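You operate a simulated robot arm through the tools that you are given. There is no shell and no other tool.

The job below is to be done with a simulated robot arm. You get a single attempt, and the scene is never put back.

JOB
Test grey pot J-62 for set, then stand it on the square for its result.
Fine: pot in the tester's dock, arm over, plunger down, arm aside, then move it; the other pots stay untested.

The check looks at the end state, three seconds after you hand in, the way a careful person would. Anything else that was tipped, shoved, dropped, spilled or broken makes it a failure.

ROBOT AND FRAMES
A 6-joint arm with a two-finger parallel gripper, fixed in place. Base frame: the origin is on the floor under the middle of its stand, x ahead of it, y to its left, z up; the work surface is at about z = 80. Units: cm, degrees, N and s.
With the tool pointing down near the work surface it reaches from about 32 to 70 cm from the base axis. Its first joint turns from -166.0 to 166.0 degrees. Payload 4.1 kg.
The TCP is the grasp point between the finger pads, 2.3 cm short of the fingertips. In the tool frame z runs along the fingers and y along their closing line. The gripper opens to 9.4 cm. The fingers are 3.8 cm wide and 1 cm thick; the gripper's body (5.4 by 9.6 cm) begins 3.9 cm behind the TCP.
Orientation is that of the tool frame in the base frame, as [roll, pitch, yaw] about the fixed x, y, z axes, in that order (R = Rz(yaw) Ry(pitch) Rx(roll)). With the fingers straight down and closing along the base's y, the tool's x points along the base's -x, its y along +y and its z along -z.

CONTROLS
- The arm moves only by the tool drive_tool. Its argument "plan" is a list of rows, each an object of numbers (a shift or turn left out is 0, a gripper value left out holds the last): "tx", "ty", "tz": the shift along the tool's x, y, z in cm; "rx", "ry", "rz": the turn, a rotation vector about the tool's x, y, z in degrees; "gripper": the closure, from 0 (fully open) to 1 (shut). In form: [{"tx": .., "ty": .., "tz": .., "rx": .., "ry": .., "rz": .., "gripper": ..}, ...]. A call has 1 to 20 rows; each row shifts and turns the commanded pose from where the row before left it, along the tool's axes as they then stand. A row lasts 0.2 s, in which the tool goes at most 5 cm and 8.6 degrees; a call with a longer step from one row to the next is refused whole, and so is a gripper value outside its range. Where a pose cannot be reached the arm comes as near as it can. A force on the tool above 40 N (or 10 N above the force at the start of the call, whichever is more), or a blocked arm, ends the call early, and 0.2 s more pass. Each finger travels about 4.5 cm/s and halts on what it meets, pressing with about 41 N; the grip force reading is that of the motor and also rises with nothing between the fingers. The clock runs only during rows and for 0.2 s after the last one: add rows that do not move to give the fingers time. It gives the time, the measured TCP pose, the force on the tool (base axes), the opening and the grip force at its end, in the units of the frame above (readings bear some noise), with the torque about the TCP (base axes, N m) and any sound that the robot's microphone picked up.
- Cameras (640 x 400 px; columns grow to the right, rows downward): "scene" is fixed at [5.04, -64.89, 155]; the picture's right is [0.58, -0.82, 0.00], its down [-0.69, -0.49, -0.53] and it looks along [0.44, 0.31, -0.85] (base axes); focal length 269 px, centre (320, 200). "wrist" rides on the gripper at [8.6, 1.6, -7.4] in the tool frame; the picture's right is [-0.18, 0.98, 0.00], its down [-0.58, -0.11, -0.81] and it looks along [-0.79, -0.15, 0.59] (tool axes); focal length 243 px, centre (320, 200). There is no depth. A picture from a camera that has moved, and an enlarged one, comes with that camera's place and axes in the base frame and with its lens.
- grab_frame(camera): a new picture of that camera. It takes no simulated time.
- lift_body(by): slides the trunk up (or, below 0, down) by that many cm; the arm rides with it, the base frame stays. It gives what a move gives, with no picture.
- enlarge(camera, box): a new picture of the part [left, top, right, bottom] of that camera's present view, enlarged. It takes no simulated time.
- close_job(): hands the job in; it is judged then, once.

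Nothing tells you positions but the pictures and the camera data. Unless the task says otherwise, let go and move clear before handing in.

The tools are called after ">>>" as name(argument=value, ...) on one line, values as JSON. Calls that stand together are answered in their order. drive_tool: Moves the arm, as the interface text tells. Its arguments: {"type":"object","properties":{"plan":{"type":"array","items":{"type":"object","properties":{"tx":{"type":"number"},"ty":{"type":"number"},"tz":{"type":"number"},"rx":{"type":"number"},"ry":{"type":"number"},"rz":{"type":"number"},"gripper":{"type":"number"}}}}},"required":["plan"]} The other tools are called the same way: lift_body (by) moves the trunk up or down; grab_frame (camera) takes a picture; enlarge (camera, box) takes an enlarged picture of a part of a camera's view; close_job () hands the job in.

At the start:

```text
t: 0.0
ee_pos: [29.01, -31.63, 124.46]
tcp_rot: [180.0, 0.0, -180.0]
wrist_force: [-1.2, 0.5, 0.1]
moment: [0.02, -0.01, -0.01]
opening: 9.37
grasp_force: 0.0
trunk travel left (down, up): [-52.5, 6.5]
```

scene: 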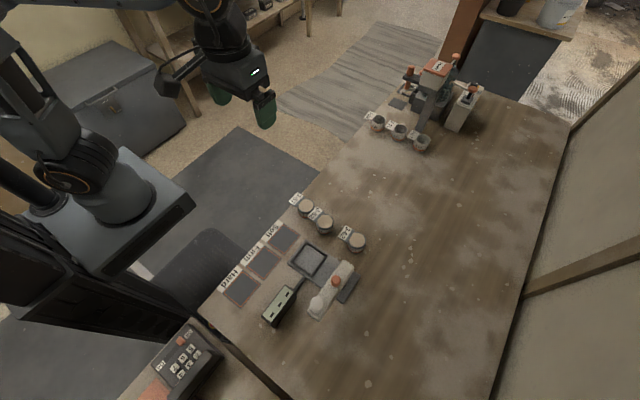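
wrist: 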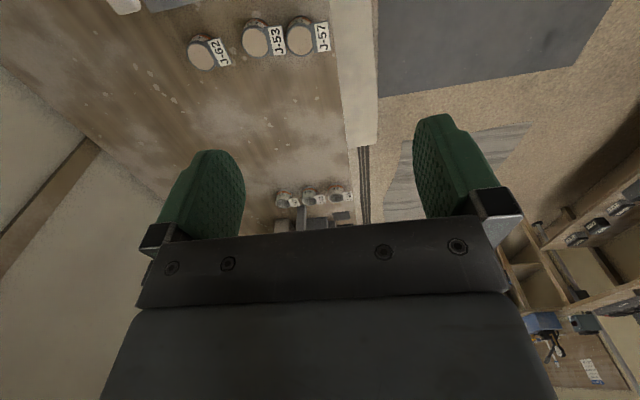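

I see a table with three grey pots near the robot, a row of three result squares, a small tester, and another set of things at the far end. I'll enlarge the views to find out what each one is.

>>> enlarge(camera="scene", box=[200, 180, 400, 340])

>>> enlarge(camera="scene", box=[350, 40, 500, 160])

>>> enlarge(camera="wrist", box=[100, 0, 380, 100])

>>> enlarge(camera="scene", box=[130, 310, 260, 400])

```text
2.50 times, centred on (300, 260) of scene
camera zoom: at [5.04, -64.89, 155.0], right [0.58, -0.82, 0.0], down [-0.69, -0.49, -0.53], along [0.44, 0.31, -0.85], focal length 673 px, centre (370, 50)
```

zoom: 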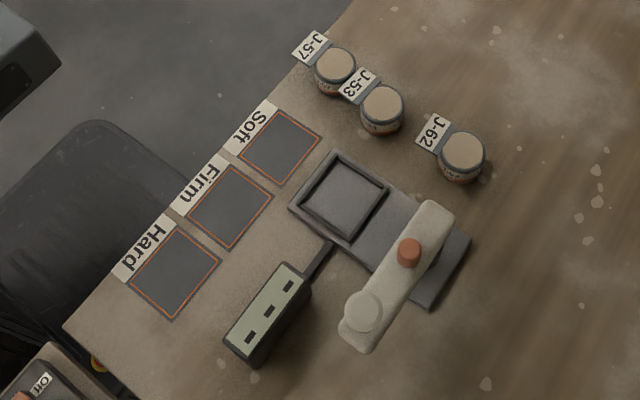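

```text
3.33 times, centred on (425, 100) of scene
camera zoom: at [5.04, -64.89, 155.0], right [0.58, -0.82, 0.0], down [-0.69, -0.49, -0.53], along [0.44, 0.31, -0.85], focal length 898 px, centre (-30, 533)
```

zoom: 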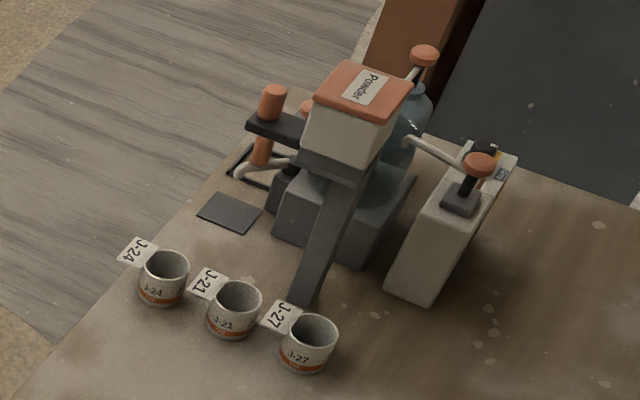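

```text
2.29 times, centred on (240, 50) of wrist
camera zoom: at [20.45, -29.92, 131.93], right [0.18, 0.98, 0.0], down [0.58, -0.11, 0.81], along [0.79, -0.15, -0.59], focal length 555 px, centre (503, 543)
```

zoom: 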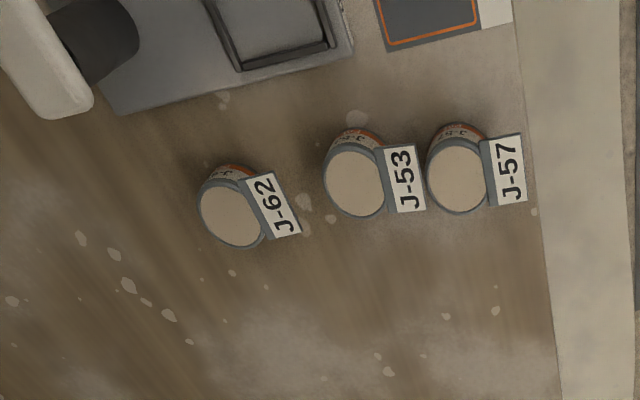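

```text
4.44 times, centred on (195, 355) of scene
camera zoom: at [5.04, -64.89, 155.0], right [0.58, -0.82, 0.0], down [-0.69, -0.49, -0.53], along [0.44, 0.31, -0.85], focal length 1197 px, centre (876, -489)
```

zoom: 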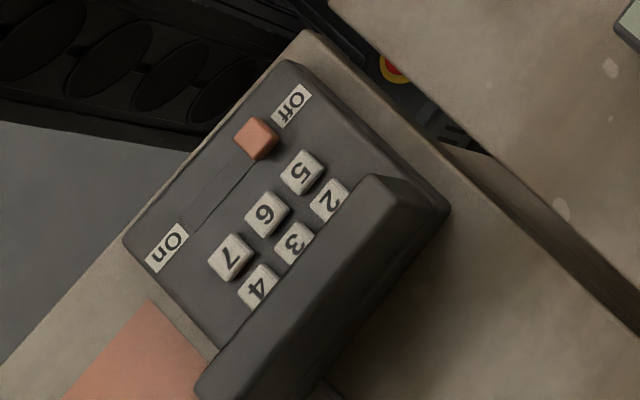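

I take J-62 to be at about (36, -56), the tester's dock at (25, -47) and its swing arm near y = -57. The Soft, Firm and Hard squares are along y = -37 at x = 26, 17 and 8. I'll turn the wrist camera towards the tester for a better look before touching anything.

>>> drive_tool(plan=[{"tx": 1.75, "ty": -1.1, "tz": 3.1}, {"tx": 1.75, "ty": -1.1, "tz": 3.1}, {"tx": 1.75, "ty": -1.1, "tz": 3.1}, {"tx": 1.75, "ty": -1.1, "tz": 3.1}, {"rz": 8.18}, {"rz": 8.18}, {"rz": 8.18}, {"rz": 8.18}, {"rz": 8.18}, {"rz": 8.18}, {"rz": 8.18}, {"rz": 8.18}, {"rz": 8.18}, {"rz": 8.18}, {"rz": 8.2}, {}, {}])

>>> grab_frame(camera="wrist")

>>> grab_frame(camera="scene")

```text
t: 3.6
ee_pos: [21.96, -36.12, 112.02]
tcp_rot: [179.9, 0.0, 89.8]
wrist_force: [-0.1, -0.2, -0.8]
moment: [0.02, -0.02, 0.0]
opening: 9.37
grasp_force: 0.2
trunk travel left (down, up): [-52.5, 6.5]
```

```text
taken
camera wrist: at [23.73, -27.33, 119.53], right [0.98, -0.19, 0.0], down [-0.11, -0.58, 0.81], along [-0.15, -0.79, -0.59], focal length 243 px, centre (320, 200)
```

wrist: 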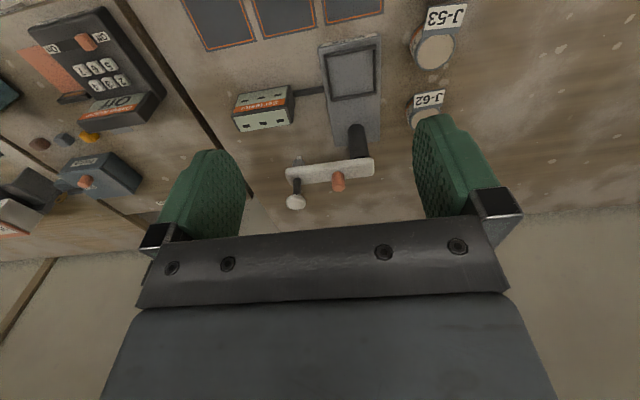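

```text
taken
```

scene: 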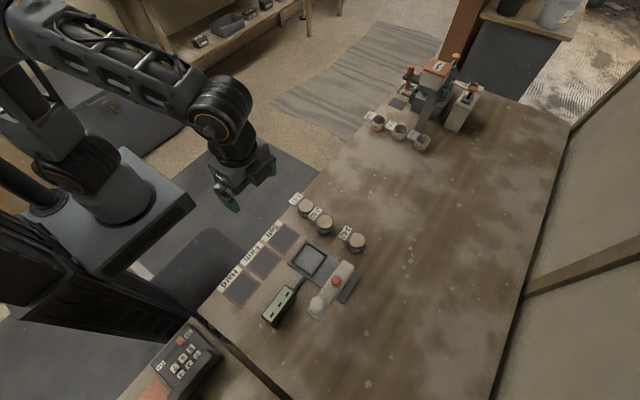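

>>> enlarge(camera="wrist", box=[220, 20, 420, 220])

>>> enlarge(camera="wrist", box=[20, 0, 220, 200])

>>> enlarge(camera="wrist", box=[360, 0, 500, 140])

```text
2.00 times, centred on (320, 120) of wrist
camera zoom: at [23.73, -27.33, 119.53], right [0.98, -0.19, 0.0], down [-0.11, -0.58, 0.81], along [-0.15, -0.79, -0.59], focal length 485 px, centre (320, 360)
```

zoom: 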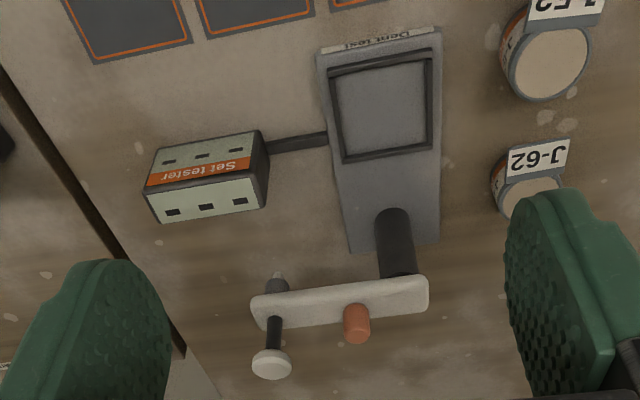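

```text
2.00 times, centred on (120, 100) of wrist
camera zoom: at [23.73, -27.33, 119.53], right [0.98, -0.19, 0.0], down [-0.11, -0.58, 0.81], along [-0.15, -0.79, -0.59], focal length 485 px, centre (720, 400)
```

zoom: 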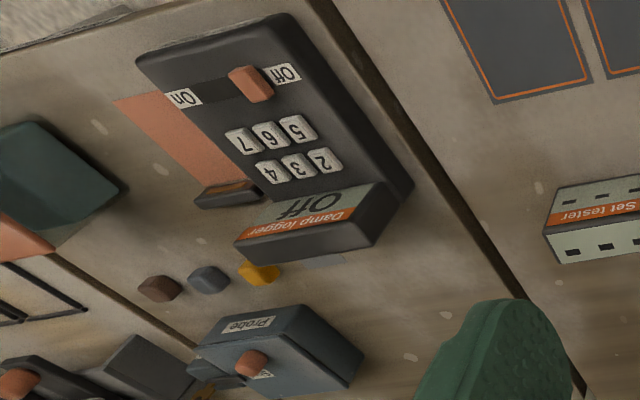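

```text
2.86 times, centred on (430, 70) of wrist
camera zoom: at [23.73, -27.33, 119.53], right [0.98, -0.19, 0.0], down [-0.11, -0.58, 0.81], along [-0.15, -0.79, -0.59], focal length 693 px, centre (6, 571)
```

zoom: 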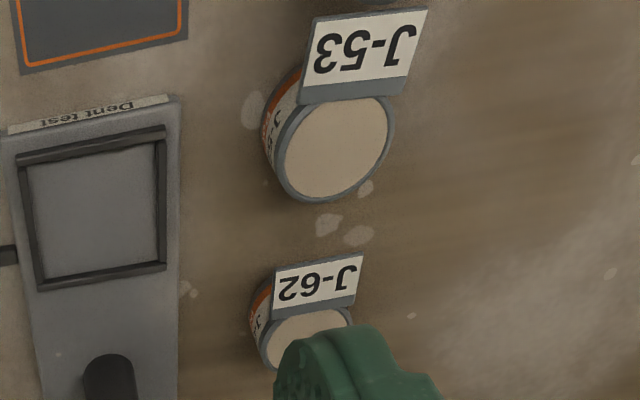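

The tester's swing arm pivots on a dark post near (25, -57.7) and points along -x. It has an orange handle near (21.2, -57.6, 95) and the white plunger cap near (14.1, -57.7, 97.4). The dock centre is about (25.1, -46.8). Next I'll go nearer to J-62 to measure it.

>>> drive_tool(plan=[{"tx": -1.97, "ty": 3.46, "tz": 2}, {"tx": -1.97, "ty": 3.46, "tz": 2}, {"tx": -1.97, "ty": 3.46, "tz": 2}, {"tx": -1.97, "ty": 3.46, "tz": 2}, {}, {}])

>>> grab_frame(camera="wrist")

>>> enlarge(camera="wrist", box=[220, 20, 420, 220])

```text
t: 5.0
ee_pos: [36.12, -44.02, 104.21]
tcp_rot: [180.0, 0.0, 90.0]
wrist_force: [0.2, 0.7, 0.6]
moment: [0.01, -0.04, -0.01]
opening: 9.4
grasp_force: 0.2
trunk travel left (down, up): [-52.5, 6.5]
```

```text
taken
camera wrist: at [37.76, -35.24, 111.67], right [0.98, -0.18, 0.0], down [-0.11, -0.58, 0.81], along [-0.15, -0.79, -0.59], focal length 243 px, centre (320, 200)
```

wrist: 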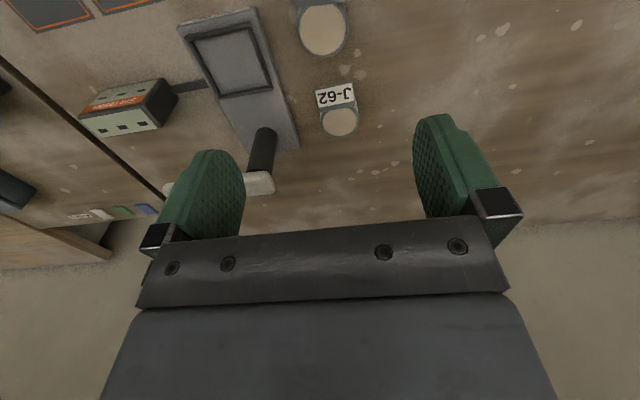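

```text
2.00 times, centred on (320, 120) of wrist
camera zoom: at [37.76, -35.24, 111.67], right [0.98, -0.18, 0.0], down [-0.11, -0.58, 0.81], along [-0.15, -0.79, -0.59], focal length 485 px, centre (320, 360)
```

zoom: 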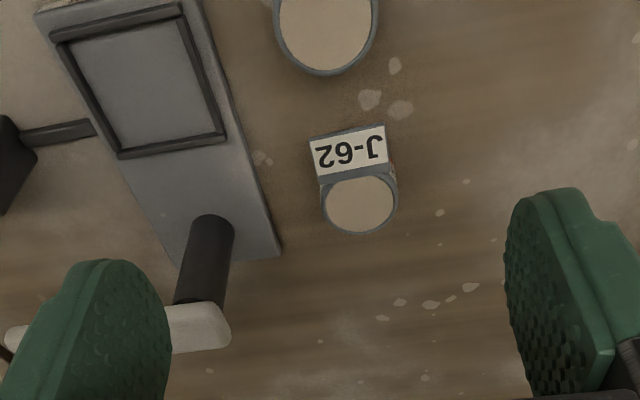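

J-62's top looks to be near (36.8, -55.3, 84), and its tag sticks out towards +y. I'll zoom in further on the pot and tester to get the heights right.

>>> enlarge(camera="scene", box=[320, 215, 384, 255])

>>> enlarge(camera="scene", box=[256, 230, 384, 330])

>>> enlarge(camera="wrist", box=[290, 60, 390, 160])

```text
10.00 times, centred on (352, 235) of scene
camera zoom: at [5.04, -64.89, 155.0], right [0.58, -0.82, 0.0], down [-0.69, -0.49, -0.53], along [0.44, 0.31, -0.85], focal length 2693 px, centre (0, -150)
```

zoom: 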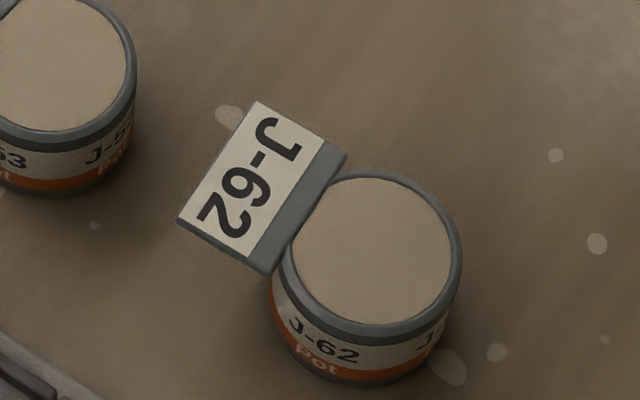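

```text
4.00 times, centred on (320, 280) of scene
camera zoom: at [5.04, -64.89, 155.0], right [0.58, -0.82, 0.0], down [-0.69, -0.49, -0.53], along [0.44, 0.31, -0.85], focal length 1077 px, centre (320, -120)
```

zoom: 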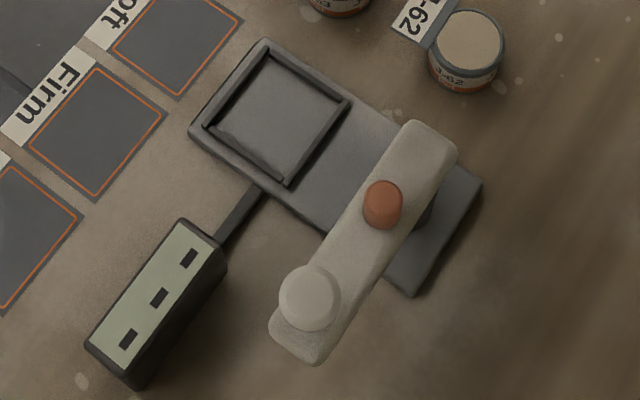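

```text
4.00 times, centred on (340, 110) of wrist
camera zoom: at [37.76, -35.24, 111.67], right [0.98, -0.18, 0.0], down [-0.11, -0.58, 0.81], along [-0.15, -0.79, -0.59], focal length 970 px, centre (240, 560)
```

zoom: 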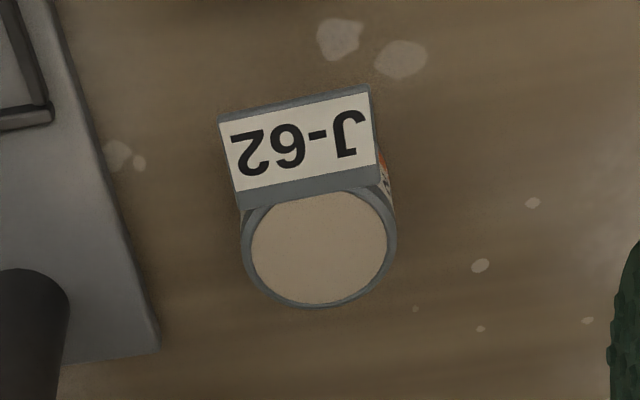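

J-62 measures about 5.2 cm wide and 3.8 cm tall, centred near (36.7, -55.4), with its tag on the +y side. I'll close the fingers to about 7 cm, gripping along x, and hover over it to check alignment. I'm also checking the height of the dock rim.

>>> enlarge(camera="wrist", box=[170, 0, 310, 140])

>>> drive_tool(plan=[{"tx": -2.875, "ty": 0.145, "tz": 2.55, "gripper": 0.22}, {"tx": -2.875, "ty": 0.145, "tz": 2.55}, {"tx": -2.875, "ty": 0.145, "tz": 2.55}, {"tx": -2.875, "ty": 0.145, "tz": 2.55}, {}, {}])

>>> grab_frame(camera="wrist")

>>> grab_frame(camera="scene")

```text
2.86 times, centred on (240, 70) of wrist
camera zoom: at [37.76, -35.24, 111.67], right [0.98, -0.18, 0.0], down [-0.11, -0.58, 0.81], along [-0.15, -0.79, -0.59], focal length 693 px, centre (549, 571)
```

zoom: 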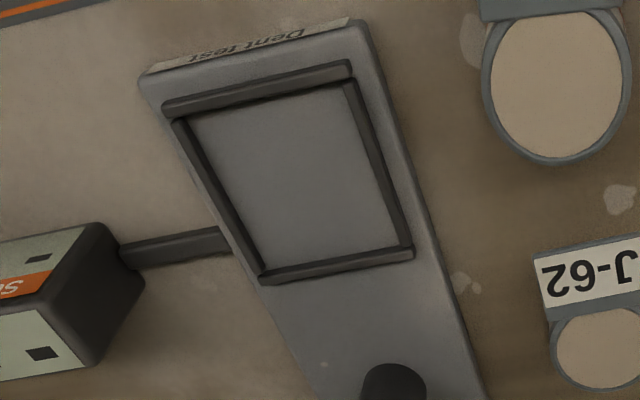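

```text
t: 6.4
ee_pos: [36.59, -55.4, 93.56]
tcp_rot: [180.0, 0.0, 90.0]
wrist_force: [0.9, 0.3, 0.1]
moment: [-0.01, 0.02, 0.0]
opening: 7.3
grasp_force: 0.0
trunk travel left (down, up): [-52.5, 6.5]
```

```text
taken
camera wrist: at [38.27, -46.57, 101.13], right [0.98, -0.18, 0.0], down [-0.11, -0.58, 0.81], along [-0.15, -0.79, -0.59], focal length 243 px, centre (320, 200)
```

wrist: 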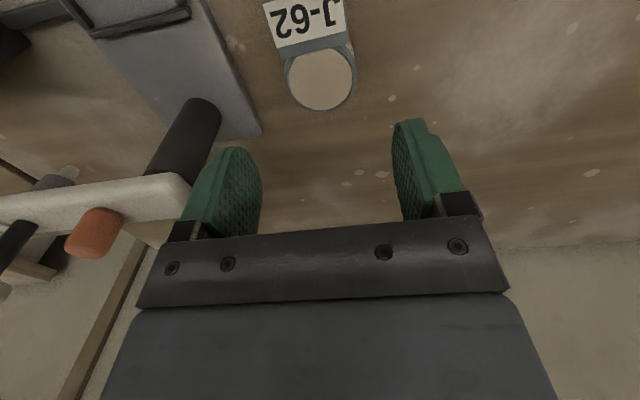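

```text
taken
```

scene: 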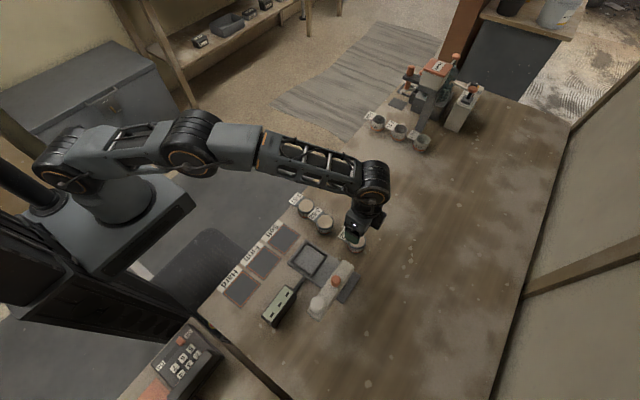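

The camera confirms the pot's centre at (36.7, -55.35), straight under the TCP. I'll go straight down to TCP z of about 83.6, which leaves the fingertips 1.3 cm above the table, then close on the pot.

>>> drive_tool(plan=[{"tx": -0.05, "ty": 0.12, "tz": 2.5}, {"tz": 2.5}, {"tz": 2.5}, {"tz": 1.5}, {"tz": 0.95}, {}, {}])

>>> grab_frame(camera="wrist")

```text
t: 8.0
ee_pos: [36.48, -55.49, 83.79]
tcp_rot: [-179.9, 0.0, 90.0]
wrist_force: [0.5, 0.6, -0.4]
moment: [0.0, -0.02, 0.02]
opening: 7.26
grasp_force: 0.0
trunk travel left (down, up): [-52.5, 6.5]
```

```text
taken
camera wrist: at [38.23, -46.76, 91.33], right [0.98, -0.18, 0.0], down [-0.11, -0.58, 0.81], along [-0.15, -0.79, -0.59], focal length 243 px, centre (320, 200)
```

wrist: 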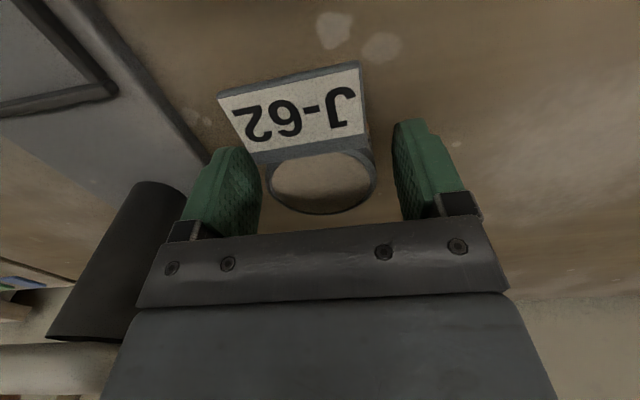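

The pot sits between the pads with the tag clear of the fingers. Closing the grip now.

>>> drive_tool(plan=[{"gripper": 0.4}, {"gripper": 0.5}, {"gripper": 0.7}, {"gripper": 0.7}, {"gripper": 0.7}])

```text
t: 9.2
ee_pos: [36.52, -55.5, 83.8]
tcp_rot: [-180.0, 0.0, 89.9]
wrist_force: [-0.5, 0.3, 0.2]
moment: [0.0, 0.03, -0.04]
opening: 5.09
grasp_force: 40.6
trunk travel left (down, up): [-52.5, 6.5]
```

The grip holds on J-62 at 5.09 cm opening. I'll lift it straight up slowly and check the view.

>>> drive_tool(plan=[{"tz": -0.5}, {"tz": -1}, {"tz": -1.5}, {"tz": -1.5}, {"tz": -1.5}, {"tz": -1.5}, {"tz": -1.5}, {"tz": -1}, {"tz": -0.5}, {}, {}])

>>> grab_frame(camera="wrist")

>>> enlarge(camera="scene", box=[240, 180, 440, 320])

```text
t: 11.6
ee_pos: [36.52, -55.57, 94.34]
tcp_rot: [-179.9, 0.0, 90.0]
wrist_force: [-0.6, 0.0, -1.2]
moment: [0.01, 0.02, -0.02]
opening: 5.08
grasp_force: 41.3
trunk travel left (down, up): [-52.5, 6.5]
```

```text
taken
camera wrist: at [38.27, -46.8, 101.84], right [0.98, -0.18, 0.0], down [-0.11, -0.58, 0.81], along [-0.15, -0.79, -0.59], focal length 243 px, centre (320, 200)
```

wrist: 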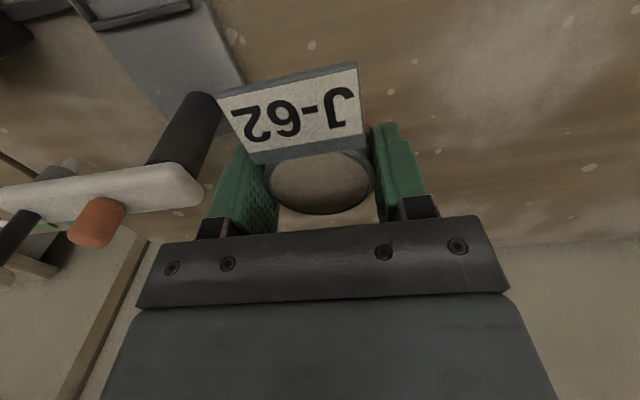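

```text
2.86 times, centred on (340, 250) of scene
camera zoom: at [5.04, -64.89, 155.0], right [0.58, -0.82, 0.0], down [-0.69, -0.49, -0.53], along [0.44, 0.31, -0.85], focal length 770 px, centre (263, 57)
```

zoom: 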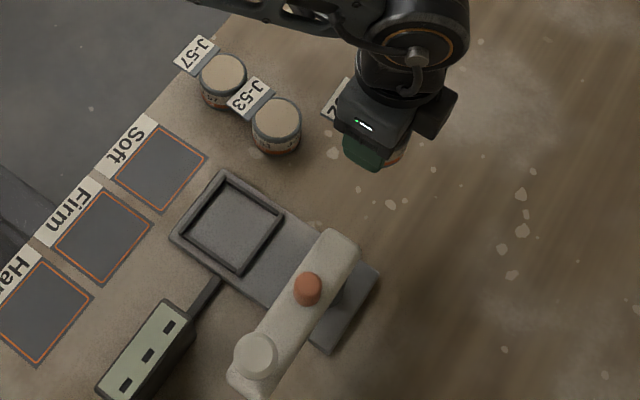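

J-62 is held upright and clear of everything. I'll carry it over to the dock, centred at about (25.2, -46.75), and look before lowering.

>>> drive_tool(plan=[{"tx": 0.53, "ty": -0.69}, {"tx": 0.96, "ty": -1.26}, {"tx": 1.4, "ty": -1.84}, {"tx": 1.49, "ty": -1.95}, {"tx": 1.49, "ty": -1.95}, {"tx": 1.4, "ty": -1.84}, {"tx": 0.96, "ty": -1.26}, {"tx": 0.53, "ty": -0.69}, {}, {}])

>>> grab_frame(camera="wrist")

>>> enlarge(camera="scene", box=[240, 200, 400, 320])

```text
t: 13.8
ee_pos: [25.06, -46.86, 94.22]
tcp_rot: [-180.0, 0.0, 90.0]
wrist_force: [-0.3, 0.1, -1.1]
moment: [0.0, 0.0, -0.02]
opening: 5.06
grasp_force: 41.6
trunk travel left (down, up): [-52.5, 6.5]
```

```text
taken
camera wrist: at [26.7, -37.98, 101.75], right [0.98, -0.18, 0.0], down [-0.11, -0.58, 0.81], along [-0.15, -0.79, -0.59], focal length 243 px, centre (320, 200)
```

wrist: 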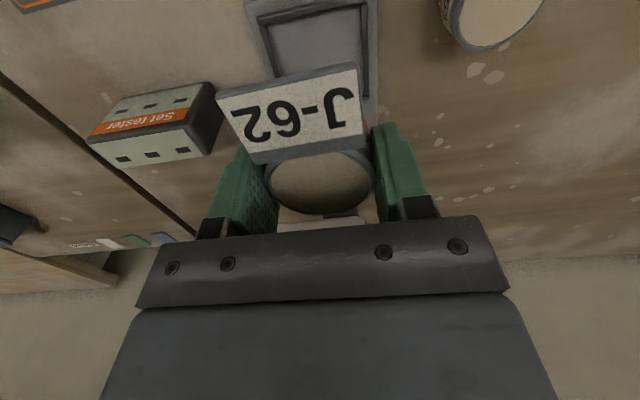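

```text
3.33 times, centred on (320, 260) of scene
camera zoom: at [5.04, -64.89, 155.0], right [0.58, -0.82, 0.0], down [-0.69, -0.49, -0.53], along [0.44, 0.31, -0.85], focal length 898 px, centre (320, 0)
```

zoom: 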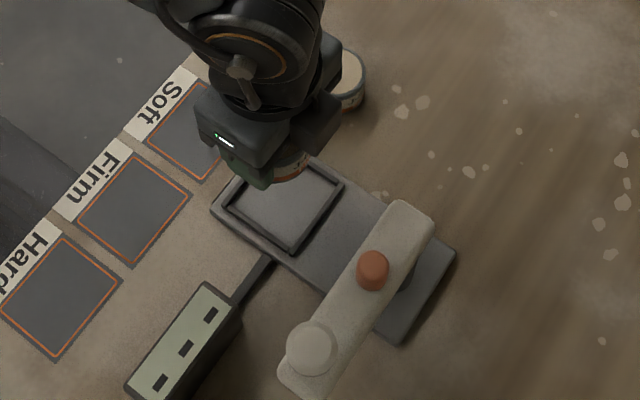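

The pot is over the dock. I'll lower it to just above the expected contact height, then go down in small steps watching the force.

>>> drive_tool(plan=[{"tz": 0.7}, {"tz": 1.5}, {"tz": 1.5}, {"tz": 1.5}, {"tz": 1.5}, {"tz": 1.0}, {"tz": 0.5}, {"tz": 0.3}, {}, {}])

>>> grab_frame(camera="wrist")

>>> enlarge(camera="scene", box=[270, 230, 350, 290])

```text
t: 16.0
ee_pos: [25.19, -46.79, 85.77]
tcp_rot: [180.0, -0.1, 90.1]
wrist_force: [-0.4, 0.2, -0.8]
moment: [0.02, 0.01, -0.02]
opening: 5.09
grasp_force: 41.2
trunk travel left (down, up): [-52.5, 6.5]
```

```text
taken
camera wrist: at [26.76, -38.02, 93.27], right [0.98, -0.18, 0.0], down [-0.11, -0.58, 0.81], along [-0.15, -0.79, -0.59], focal length 243 px, centre (320, 200)
```

wrist: 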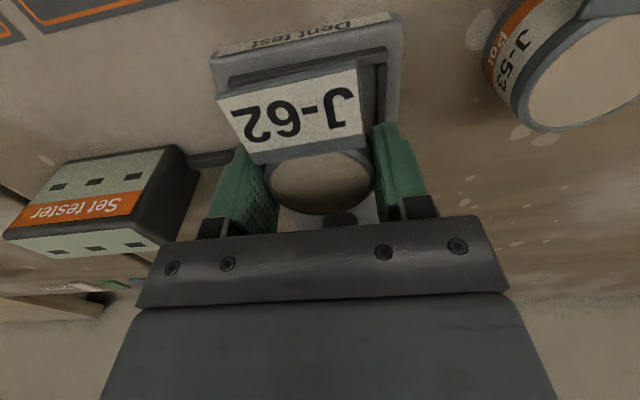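

```text
6.67 times, centred on (310, 260) of scene
camera zoom: at [5.04, -64.89, 155.0], right [0.58, -0.82, 0.0], down [-0.69, -0.49, -0.53], along [0.44, 0.31, -0.85], focal length 1796 px, centre (387, -200)
```

zoom: 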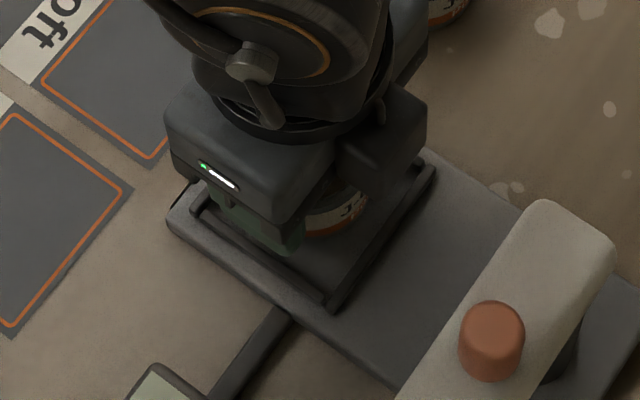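

The pot is centred in the frame to within about a millimetre. Going down the last centimetre in small steps.

>>> drive_tool(plan=[{"tz": 0.2}, {"tz": 0.2}, {"tz": 0.15}, {}])

```text
t: 17.0
ee_pos: [25.22, -46.75, 85.2]
tcp_rot: [179.9, 0.0, 90.0]
wrist_force: [0.8, 0.2, -1.2]
moment: [0.03, 0.03, -0.01]
opening: 5.09
grasp_force: 40.5
trunk travel left (down, up): [-52.5, 6.5]
```

>>> drive_tool(plan=[{"tz": 0.15}, {"tz": 0.1}, {}])

```text
t: 17.8
ee_pos: [25.09, -46.9, 85.06]
tcp_rot: [180.0, 0.0, 90.0]
wrist_force: [0.1, -1.1, -1.2]
moment: [-0.04, 0.0, 0.03]
opening: 5.09
grasp_force: 40.6
trunk travel left (down, up): [-52.5, 6.5]
```

>>> drive_tool(plan=[{"tz": 0.1}, {"tz": 0.1}, {}])

```text
t: 18.6
ee_pos: [25.18, -46.79, 84.91]
tcp_rot: [179.9, 0.3, 90.0]
wrist_force: [-0.4, -4.5, 16.2]
moment: [0.17, 0.08, 0.0]
opening: 5.07
grasp_force: 41.5
trunk travel left (down, up): [-52.5, 6.5]
```

The first contact comes at TCP z = 84.9, which puts the pot's bottom near z = 81.1. I'll check whether it's sitting on the dock floor or on the rim.

>>> enlarge(camera="wrist", box=[200, 0, 440, 240])

>>> enlarge(camera="scene", box=[284, 235, 344, 280])

```text
1.67 times, centred on (320, 120) of wrist
camera zoom: at [26.74, -38.01, 92.52], right [0.98, -0.18, 0.0], down [-0.11, -0.58, 0.81], along [-0.15, -0.79, -0.59], focal length 404 px, centre (320, 333)
```

zoom: 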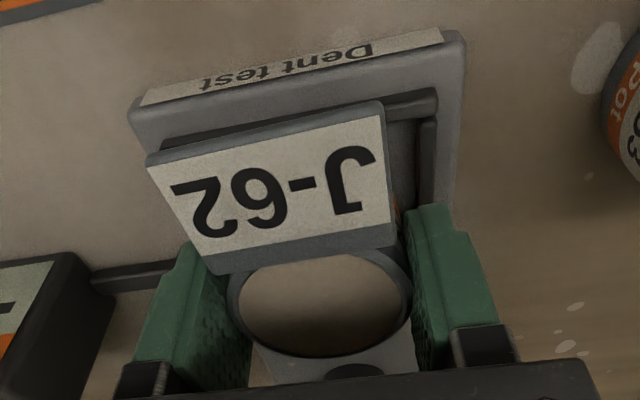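

```text
8.89 times, centred on (314, 258) of scene
camera zoom: at [5.04, -64.89, 155.0], right [0.58, -0.82, 0.0], down [-0.69, -0.49, -0.53], along [0.44, 0.31, -0.85], focal length 2394 px, centre (373, -311)
```

zoom: 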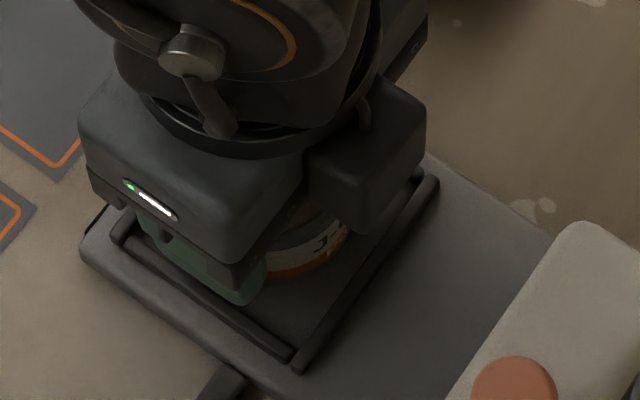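

The pot's orange base shows inside the frame with a gap to the rim, so it's seated on the dock floor. I'll open the fingers gradually.

>>> drive_tool(plan=[{"gripper": 0.43}, {"gripper": 0.4}, {"gripper": 0.36}, {"gripper": 0.3}, {"gripper": 0.25}, {}, {}])

>>> enlarge(camera="wrist", box=[200, 0, 440, 240])

```text
t: 20.2
ee_pos: [25.08, -46.72, 84.83]
tcp_rot: [-180.0, -0.2, 90.1]
wrist_force: [0.2, 0.3, 0.0]
moment: [-0.01, -0.02, -0.01]
opening: 7.06
grasp_force: 0.0
trunk travel left (down, up): [-52.5, 6.5]
```

```text
1.67 times, centred on (320, 120) of wrist
camera zoom: at [26.76, -37.96, 92.38], right [0.98, -0.18, 0.0], down [-0.11, -0.58, 0.81], along [-0.15, -0.79, -0.59], focal length 404 px, centre (320, 333)
```

zoom: 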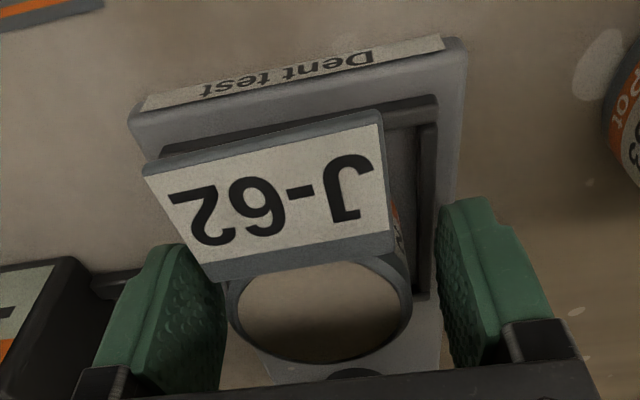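

The pot is released and the fingers carry no load. I'll rise straight up, then back off to check the pot in the dock and get a new fix on the swing arm's handle.

>>> drive_tool(plan=[{"tz": -0.5}, {"tz": -1}, {"tz": -2}, {"tz": -3}, {"tz": -4}, {"tz": -4}, {"tz": -3}, {"tx": 3, "tz": -2}, {"tx": 4}, {"tx": 3}, {}, {}])

>>> grab_frame(camera="wrist")

>>> enlarge(camera="wrist", box=[220, 20, 420, 220])

>>> enlarge(camera="scene", box=[256, 230, 384, 330])

```text
t: 22.8
ee_pos: [25.08, -36.75, 104.13]
tcp_rot: [179.9, 0.0, 90.0]
wrist_force: [0.0, -0.4, 0.3]
moment: [-0.04, -0.01, 0.01]
opening: 7.05
grasp_force: 0.1
trunk travel left (down, up): [-52.5, 6.5]
```

```text
taken
camera wrist: at [26.6, -27.94, 111.75], right [0.98, -0.18, 0.0], down [-0.11, -0.58, 0.81], along [-0.15, -0.79, -0.59], focal length 243 px, centre (320, 200)
```

wrist: 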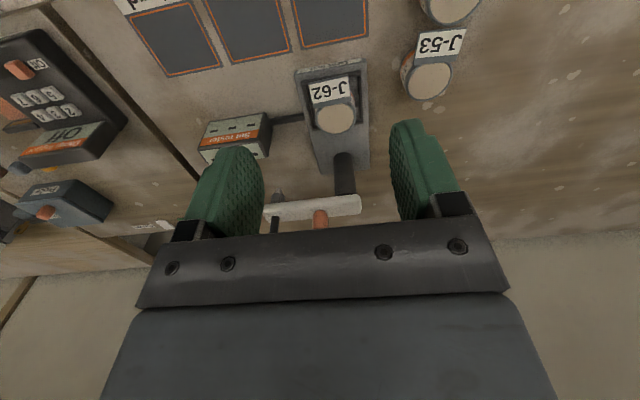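

```text
2.00 times, centred on (320, 120) of wrist
camera zoom: at [26.6, -27.94, 111.75], right [0.98, -0.18, 0.0], down [-0.11, -0.58, 0.81], along [-0.15, -0.79, -0.59], focal length 485 px, centre (320, 360)
```

zoom: 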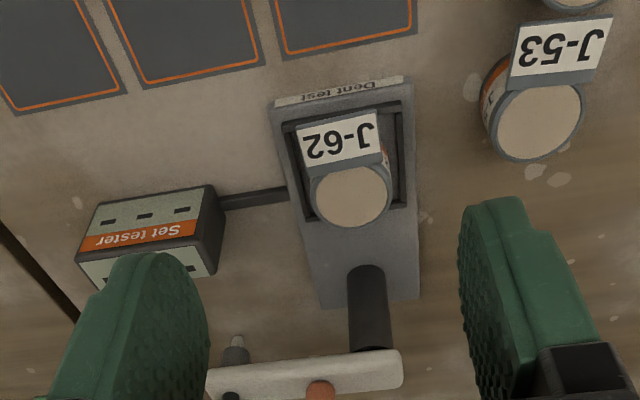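

```text
4.00 times, centred on (320, 280) of scene
camera zoom: at [5.04, -64.89, 155.0], right [0.58, -0.82, 0.0], down [-0.69, -0.49, -0.53], along [0.44, 0.31, -0.85], focal length 1077 px, centre (320, -120)
```

zoom: 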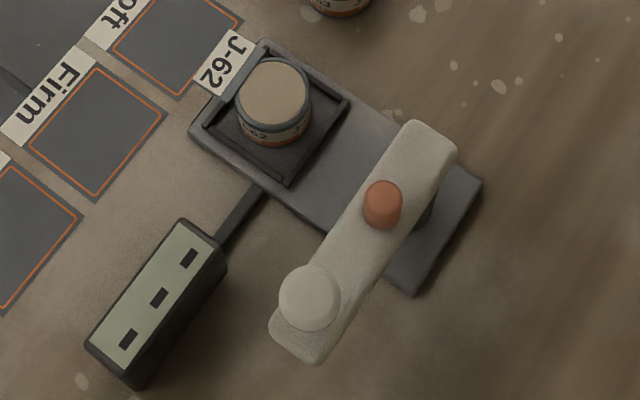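

J-62 sits centred in the dock, its top near z = 84.9. The plunger's tip is at about z = 86.4, so it should swing over with clearance. Now I'll go above the orange handle near (21.1, -57.8, 95) with the fingers partly closed.

>>> drive_tool(plan=[{"tx": -2, "ty": -0.4, "gripper": 0.4}, {"tx": -4, "ty": -0.8, "gripper": 0.5}, {"tx": -4.5, "ty": -0.9}, {"tx": -4.5, "ty": -0.9}, {"tx": -4, "ty": -0.7}, {"tx": -2, "ty": -0.3}, {"tz": 1.5}, {"tz": 1.5}, {}, {}])

>>> grab_frame(camera="wrist")

>>> enlarge(camera="scene", box=[256, 230, 384, 330])

```text
t: 25.0
ee_pos: [21.1, -57.91, 101.28]
tcp_rot: [179.9, 0.1, 90.0]
wrist_force: [0.5, 0.3, -0.5]
moment: [-0.01, -0.02, 0.0]
opening: 4.71
grasp_force: 0.0
trunk travel left (down, up): [-52.5, 6.5]
```

```text
taken
camera wrist: at [22.76, -49.1, 108.72], right [0.98, -0.18, 0.0], down [-0.11, -0.58, 0.81], along [-0.15, -0.79, -0.59], focal length 243 px, centre (320, 200)
```

wrist: 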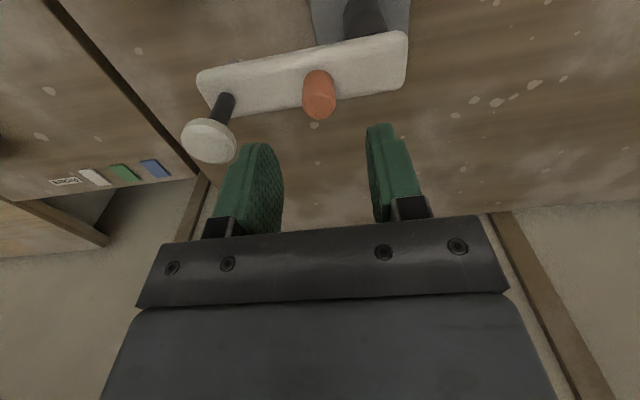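

```text
4.00 times, centred on (320, 280) of scene
camera zoom: at [5.04, -64.89, 155.0], right [0.58, -0.82, 0.0], down [-0.69, -0.49, -0.53], along [0.44, 0.31, -0.85], focal length 1077 px, centre (320, -120)
```

zoom: 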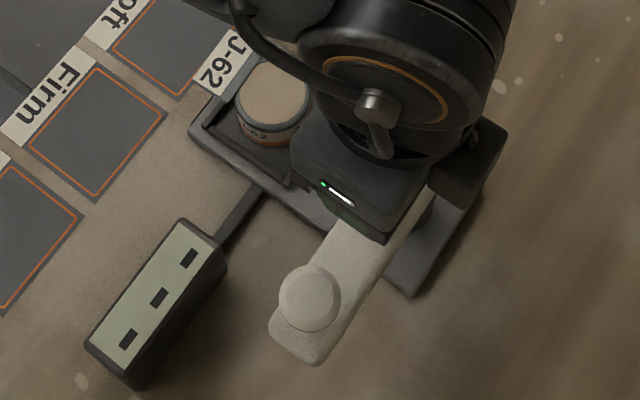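

The handle is centred between the fingers. I'll go down to TCP z of about 95.2, with the tips just above the arm's top face, and grip the handle.

>>> drive_tool(plan=[{"tx": 0.1, "tz": 1.5}, {"tz": 1.5}, {"tz": 1.5}, {"tz": 1.0}, {"tz": 0.5}, {}, {}])

>>> grab_frame(camera="wrist")

```text
t: 26.6
ee_pos: [21.29, -57.63, 95.33]
tcp_rot: [180.0, 0.0, 90.1]
wrist_force: [0.2, 0.1, 0.3]
moment: [0.0, 0.01, -0.01]
opening: 4.67
grasp_force: 0.0
trunk travel left (down, up): [-52.5, 6.5]
```

```text
taken
camera wrist: at [22.91, -48.82, 102.9], right [0.98, -0.18, 0.0], down [-0.11, -0.58, 0.81], along [-0.15, -0.79, -0.59], focal length 243 px, centre (320, 200)
```

wrist: 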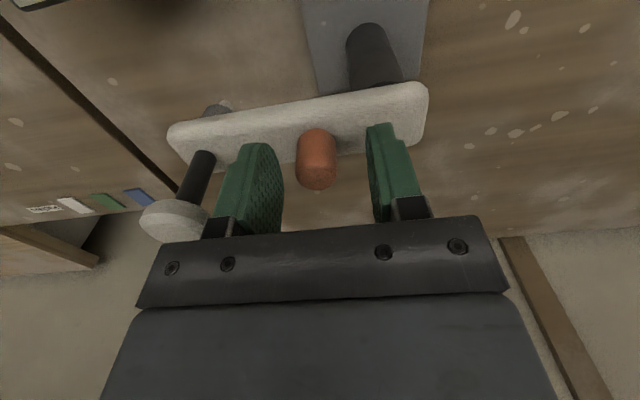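

The handle is between the pads. Closing on it now.

>>> drive_tool(plan=[{"gripper": 0.65}, {"gripper": 0.75}, {"gripper": 0.85}, {"gripper": 0.9}, {}, {}])

```text
t: 28.0
ee_pos: [20.95, -57.62, 95.37]
tcp_rot: [179.9, 0.0, 90.1]
wrist_force: [-23.8, 2.1, -2.8]
moment: [-0.05, 0.15, -0.16]
opening: 2.13
grasp_force: 44.8
trunk travel left (down, up): [-52.5, 6.5]
```

The handle is gripped at 2.1 cm, but there's a side load from a small x offset. I'll relax that by 2 mm, then start the swing with a few small arc steps about the post at roughly (25, -57.7), turning the tool with it.

>>> drive_tool(plan=[{"ty": -0.22}, {}, {"tx": 0.29, "ty": 0.01, "rz": 4.1}, {"tx": 0.29, "ty": 0.01, "rz": 4.1}, {"tx": 0.29, "ty": 0.01, "rz": 4.1}, {}])

>>> enlarge(camera="scene", box=[256, 230, 384, 330])

```text
t: 29.4
ee_pos: [21.13, -56.7, 95.32]
tcp_rot: [179.9, 0.0, 77.7]
wrist_force: [4.6, 0.3, 0.3]
moment: [-0.67, 0.4, 0.11]
opening: 2.12
grasp_force: 45.8
trunk travel left (down, up): [-52.5, 6.5]
```

```text
4.00 times, centred on (320, 280) of scene
camera zoom: at [5.04, -64.89, 155.0], right [0.58, -0.82, 0.0], down [-0.69, -0.49, -0.53], along [0.44, 0.31, -0.85], focal length 1077 px, centre (320, -120)
```

zoom: 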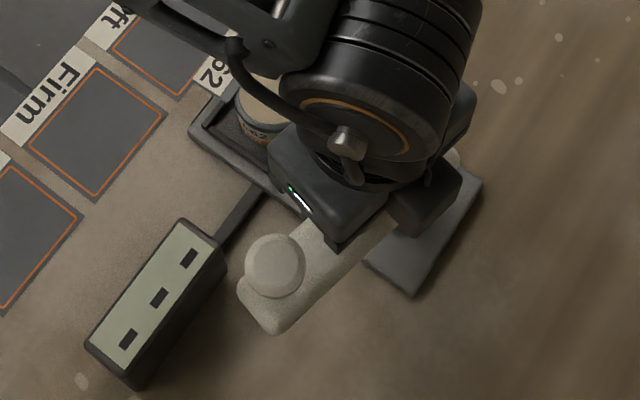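

The arm swings freely with very little force. I'll carry on along the arc in stages.

>>> drive_tool(plan=[{"tx": 0.43, "ty": 0.023, "rz": 6.1}, {"tx": 0.43, "ty": 0.023, "rz": 6.1}, {"tx": 0.43, "ty": 0.023, "rz": 6.1}, {"tx": 0.43, "ty": 0.023, "rz": 6.1}, {"tx": 0.43, "ty": 0.023, "rz": 6.1}, {}])

```text
t: 30.8
ee_pos: [22.23, -55.09, 95.39]
tcp_rot: [179.9, 0.3, 47.3]
wrist_force: [33.0, -18.0, 5.6]
moment: [-0.14, -0.36, 0.49]
opening: 2.12
grasp_force: 44.3
trunk travel left (down, up): [-52.5, 6.5]
```

The load is now pulling inward along the arm, so my arc is a little too wide. I'll move in by 3 mm and tighten the arc as I go on.

>>> drive_tool(plan=[{"ty": 0.32}, {}, {"tx": 0.42, "ty": 0.055, "rz": 6.1}, {"tx": 0.42, "ty": 0.055, "rz": 6.1}, {}])

>>> enlarge(camera="scene", box=[256, 230, 384, 330])

>>> grab_frame(camera="wrist")

```text
t: 32.0
ee_pos: [22.68, -54.79, 95.39]
tcp_rot: [-179.9, 0.1, 34.8]
wrist_force: [8.8, -6.5, 6.6]
moment: [-0.22, -0.57, 0.11]
opening: 2.14
grasp_force: 45.4
trunk travel left (down, up): [-52.5, 6.5]
```

```text
4.00 times, centred on (320, 280) of scene
camera zoom: at [5.04, -64.89, 155.0], right [0.58, -0.82, 0.0], down [-0.69, -0.49, -0.53], along [0.44, 0.31, -0.85], focal length 1077 px, centre (320, -120)
```

zoom: 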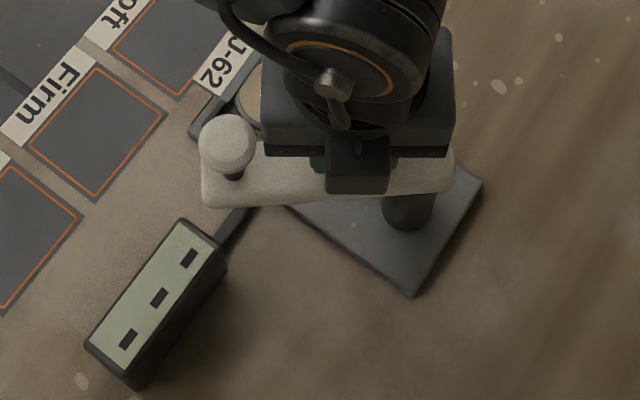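

```text
taken
camera wrist: at [30.84, -50.95, 102.88], right [0.41, -0.91, 0.0], down [-0.54, -0.24, 0.81], along [-0.74, -0.33, -0.59], focal length 243 px, centre (320, 200)
```

wrist: 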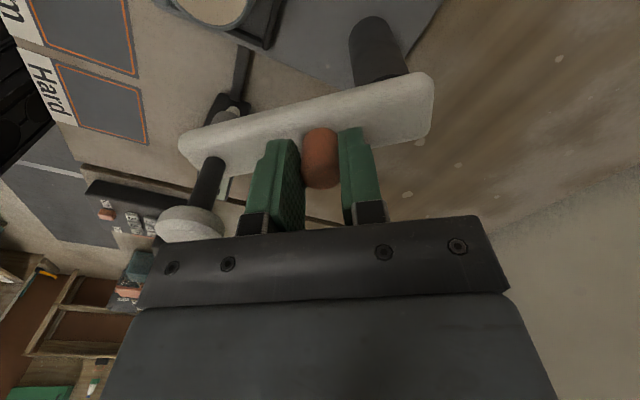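

The arm has swung about 50° of the roughly 90° needed and is nearing the pot. I'll continue with smaller checks.

>>> drive_tool(plan=[{"tx": 0.43, "ty": 0.09, "rz": 6.3}, {"tx": 0.43, "ty": 0.01, "rz": 6.3}, {"tx": 0.43, "ty": 0.01, "rz": 6.3}, {}])

>>> enlarge(camera="scene", box=[256, 230, 384, 330])

```text
t: 33.0
ee_pos: [23.96, -54.25, 95.48]
tcp_rot: [180.0, 0.0, 16.0]
wrist_force: [-0.8, -9.7, 7.9]
moment: [0.06, 0.78, -0.15]
opening: 2.14
grasp_force: 45.3
trunk travel left (down, up): [-52.5, 6.5]
```

```text
4.00 times, centred on (320, 280) of scene
camera zoom: at [5.04, -64.89, 155.0], right [0.58, -0.82, 0.0], down [-0.69, -0.49, -0.53], along [0.44, 0.31, -0.85], focal length 1077 px, centre (320, -120)
```

zoom: 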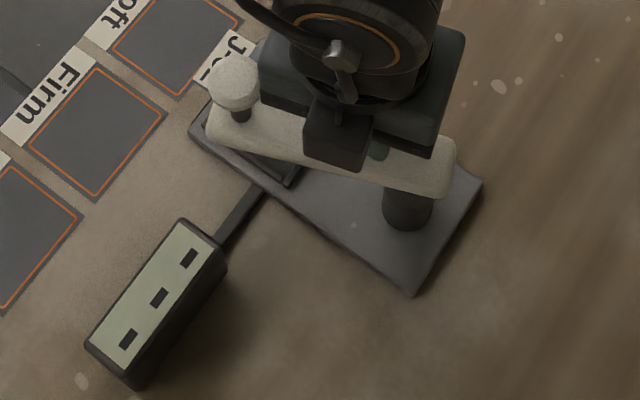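

The cap is at about 112° and needs to reach 90°, over the pot at (25.2, -46.7). Continuing with three more small steps.

>>> drive_tool(plan=[{"tx": 0.373, "ty": 0.06, "rz": 5.5}, {"tx": 0.373, "ty": -0.02, "rz": 5.5}, {"tx": 0.373, "ty": -0.02, "rz": 5.5}, {}])

>>> enlarge(camera="scene", box=[256, 230, 384, 330])

>>> grab_frame(camera="wrist")

```text
t: 34.0
ee_pos: [25.07, -54.1, 95.41]
tcp_rot: [-179.8, 0.1, -0.5]
wrist_force: [-2.4, -3.5, 5.3]
moment: [-0.46, 0.19, -0.17]
opening: 2.14
grasp_force: 44.8
trunk travel left (down, up): [-52.5, 6.5]
```

```text
4.00 times, centred on (320, 280) of scene
camera zoom: at [5.04, -64.89, 155.0], right [0.58, -0.82, 0.0], down [-0.69, -0.49, -0.53], along [0.44, 0.31, -0.85], focal length 1077 px, centre (320, -120)
```

zoom: 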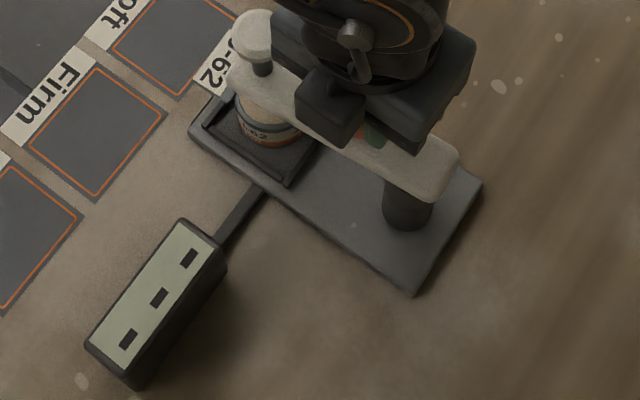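

```text
taken
camera wrist: at [33.76, -55.6, 102.89], right [-0.19, -0.98, 0.0], down [-0.58, 0.11, 0.81], along [-0.79, 0.16, -0.59], focal length 243 px, centre (320, 200)
```

wrist: 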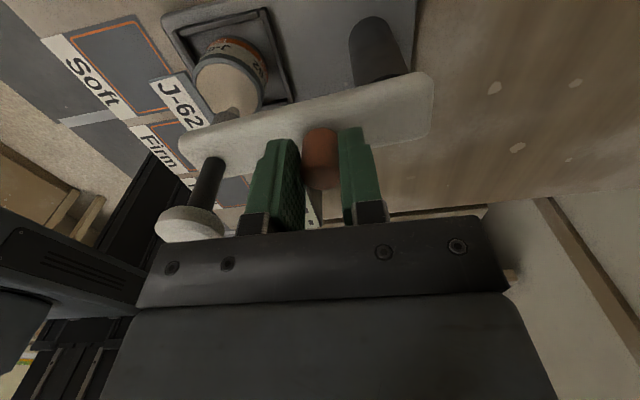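

The plunger is almost over the pot, with about 6° to go. One more small step, then I'll check for a stop.

>>> drive_tool(plan=[{"tx": 0.2, "ty": 0.0, "rz": 3}, {"tx": 0.2, "ty": -0.01, "rz": 3}, {}])

>>> enlarge(camera="scene", box=[256, 230, 384, 330])

>>> enlarge(camera="wrist", box=[140, 0, 300, 160])

```text
t: 34.8
ee_pos: [25.46, -54.1, 95.52]
tcp_rot: [179.8, -0.1, -6.6]
wrist_force: [-7.0, -10.7, 10.4]
moment: [0.31, 0.68, -0.01]
opening: 2.12
grasp_force: 44.9
trunk travel left (down, up): [-52.5, 6.5]
```

```text
4.00 times, centred on (320, 280) of scene
camera zoom: at [5.04, -64.89, 155.0], right [0.58, -0.82, 0.0], down [-0.69, -0.49, -0.53], along [0.44, 0.31, -0.85], focal length 1077 px, centre (320, -120)
```

zoom: 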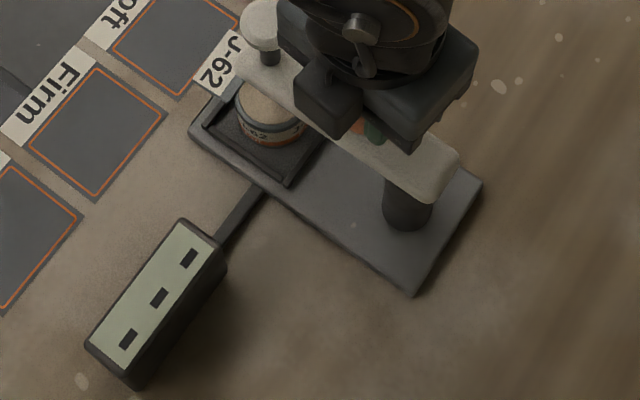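

```text
2.50 times, centred on (220, 80) of wrist
camera zoom: at [33.87, -56.51, 102.9], right [-0.29, -0.96, 0.0], down [-0.57, 0.18, 0.81], along [-0.77, 0.24, -0.59], focal length 606 px, centre (570, 500)
```

zoom: 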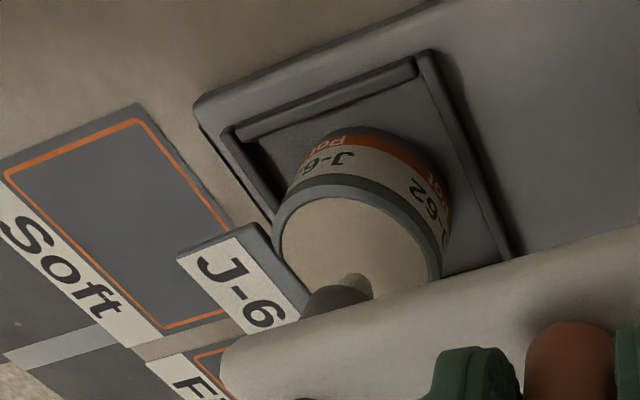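

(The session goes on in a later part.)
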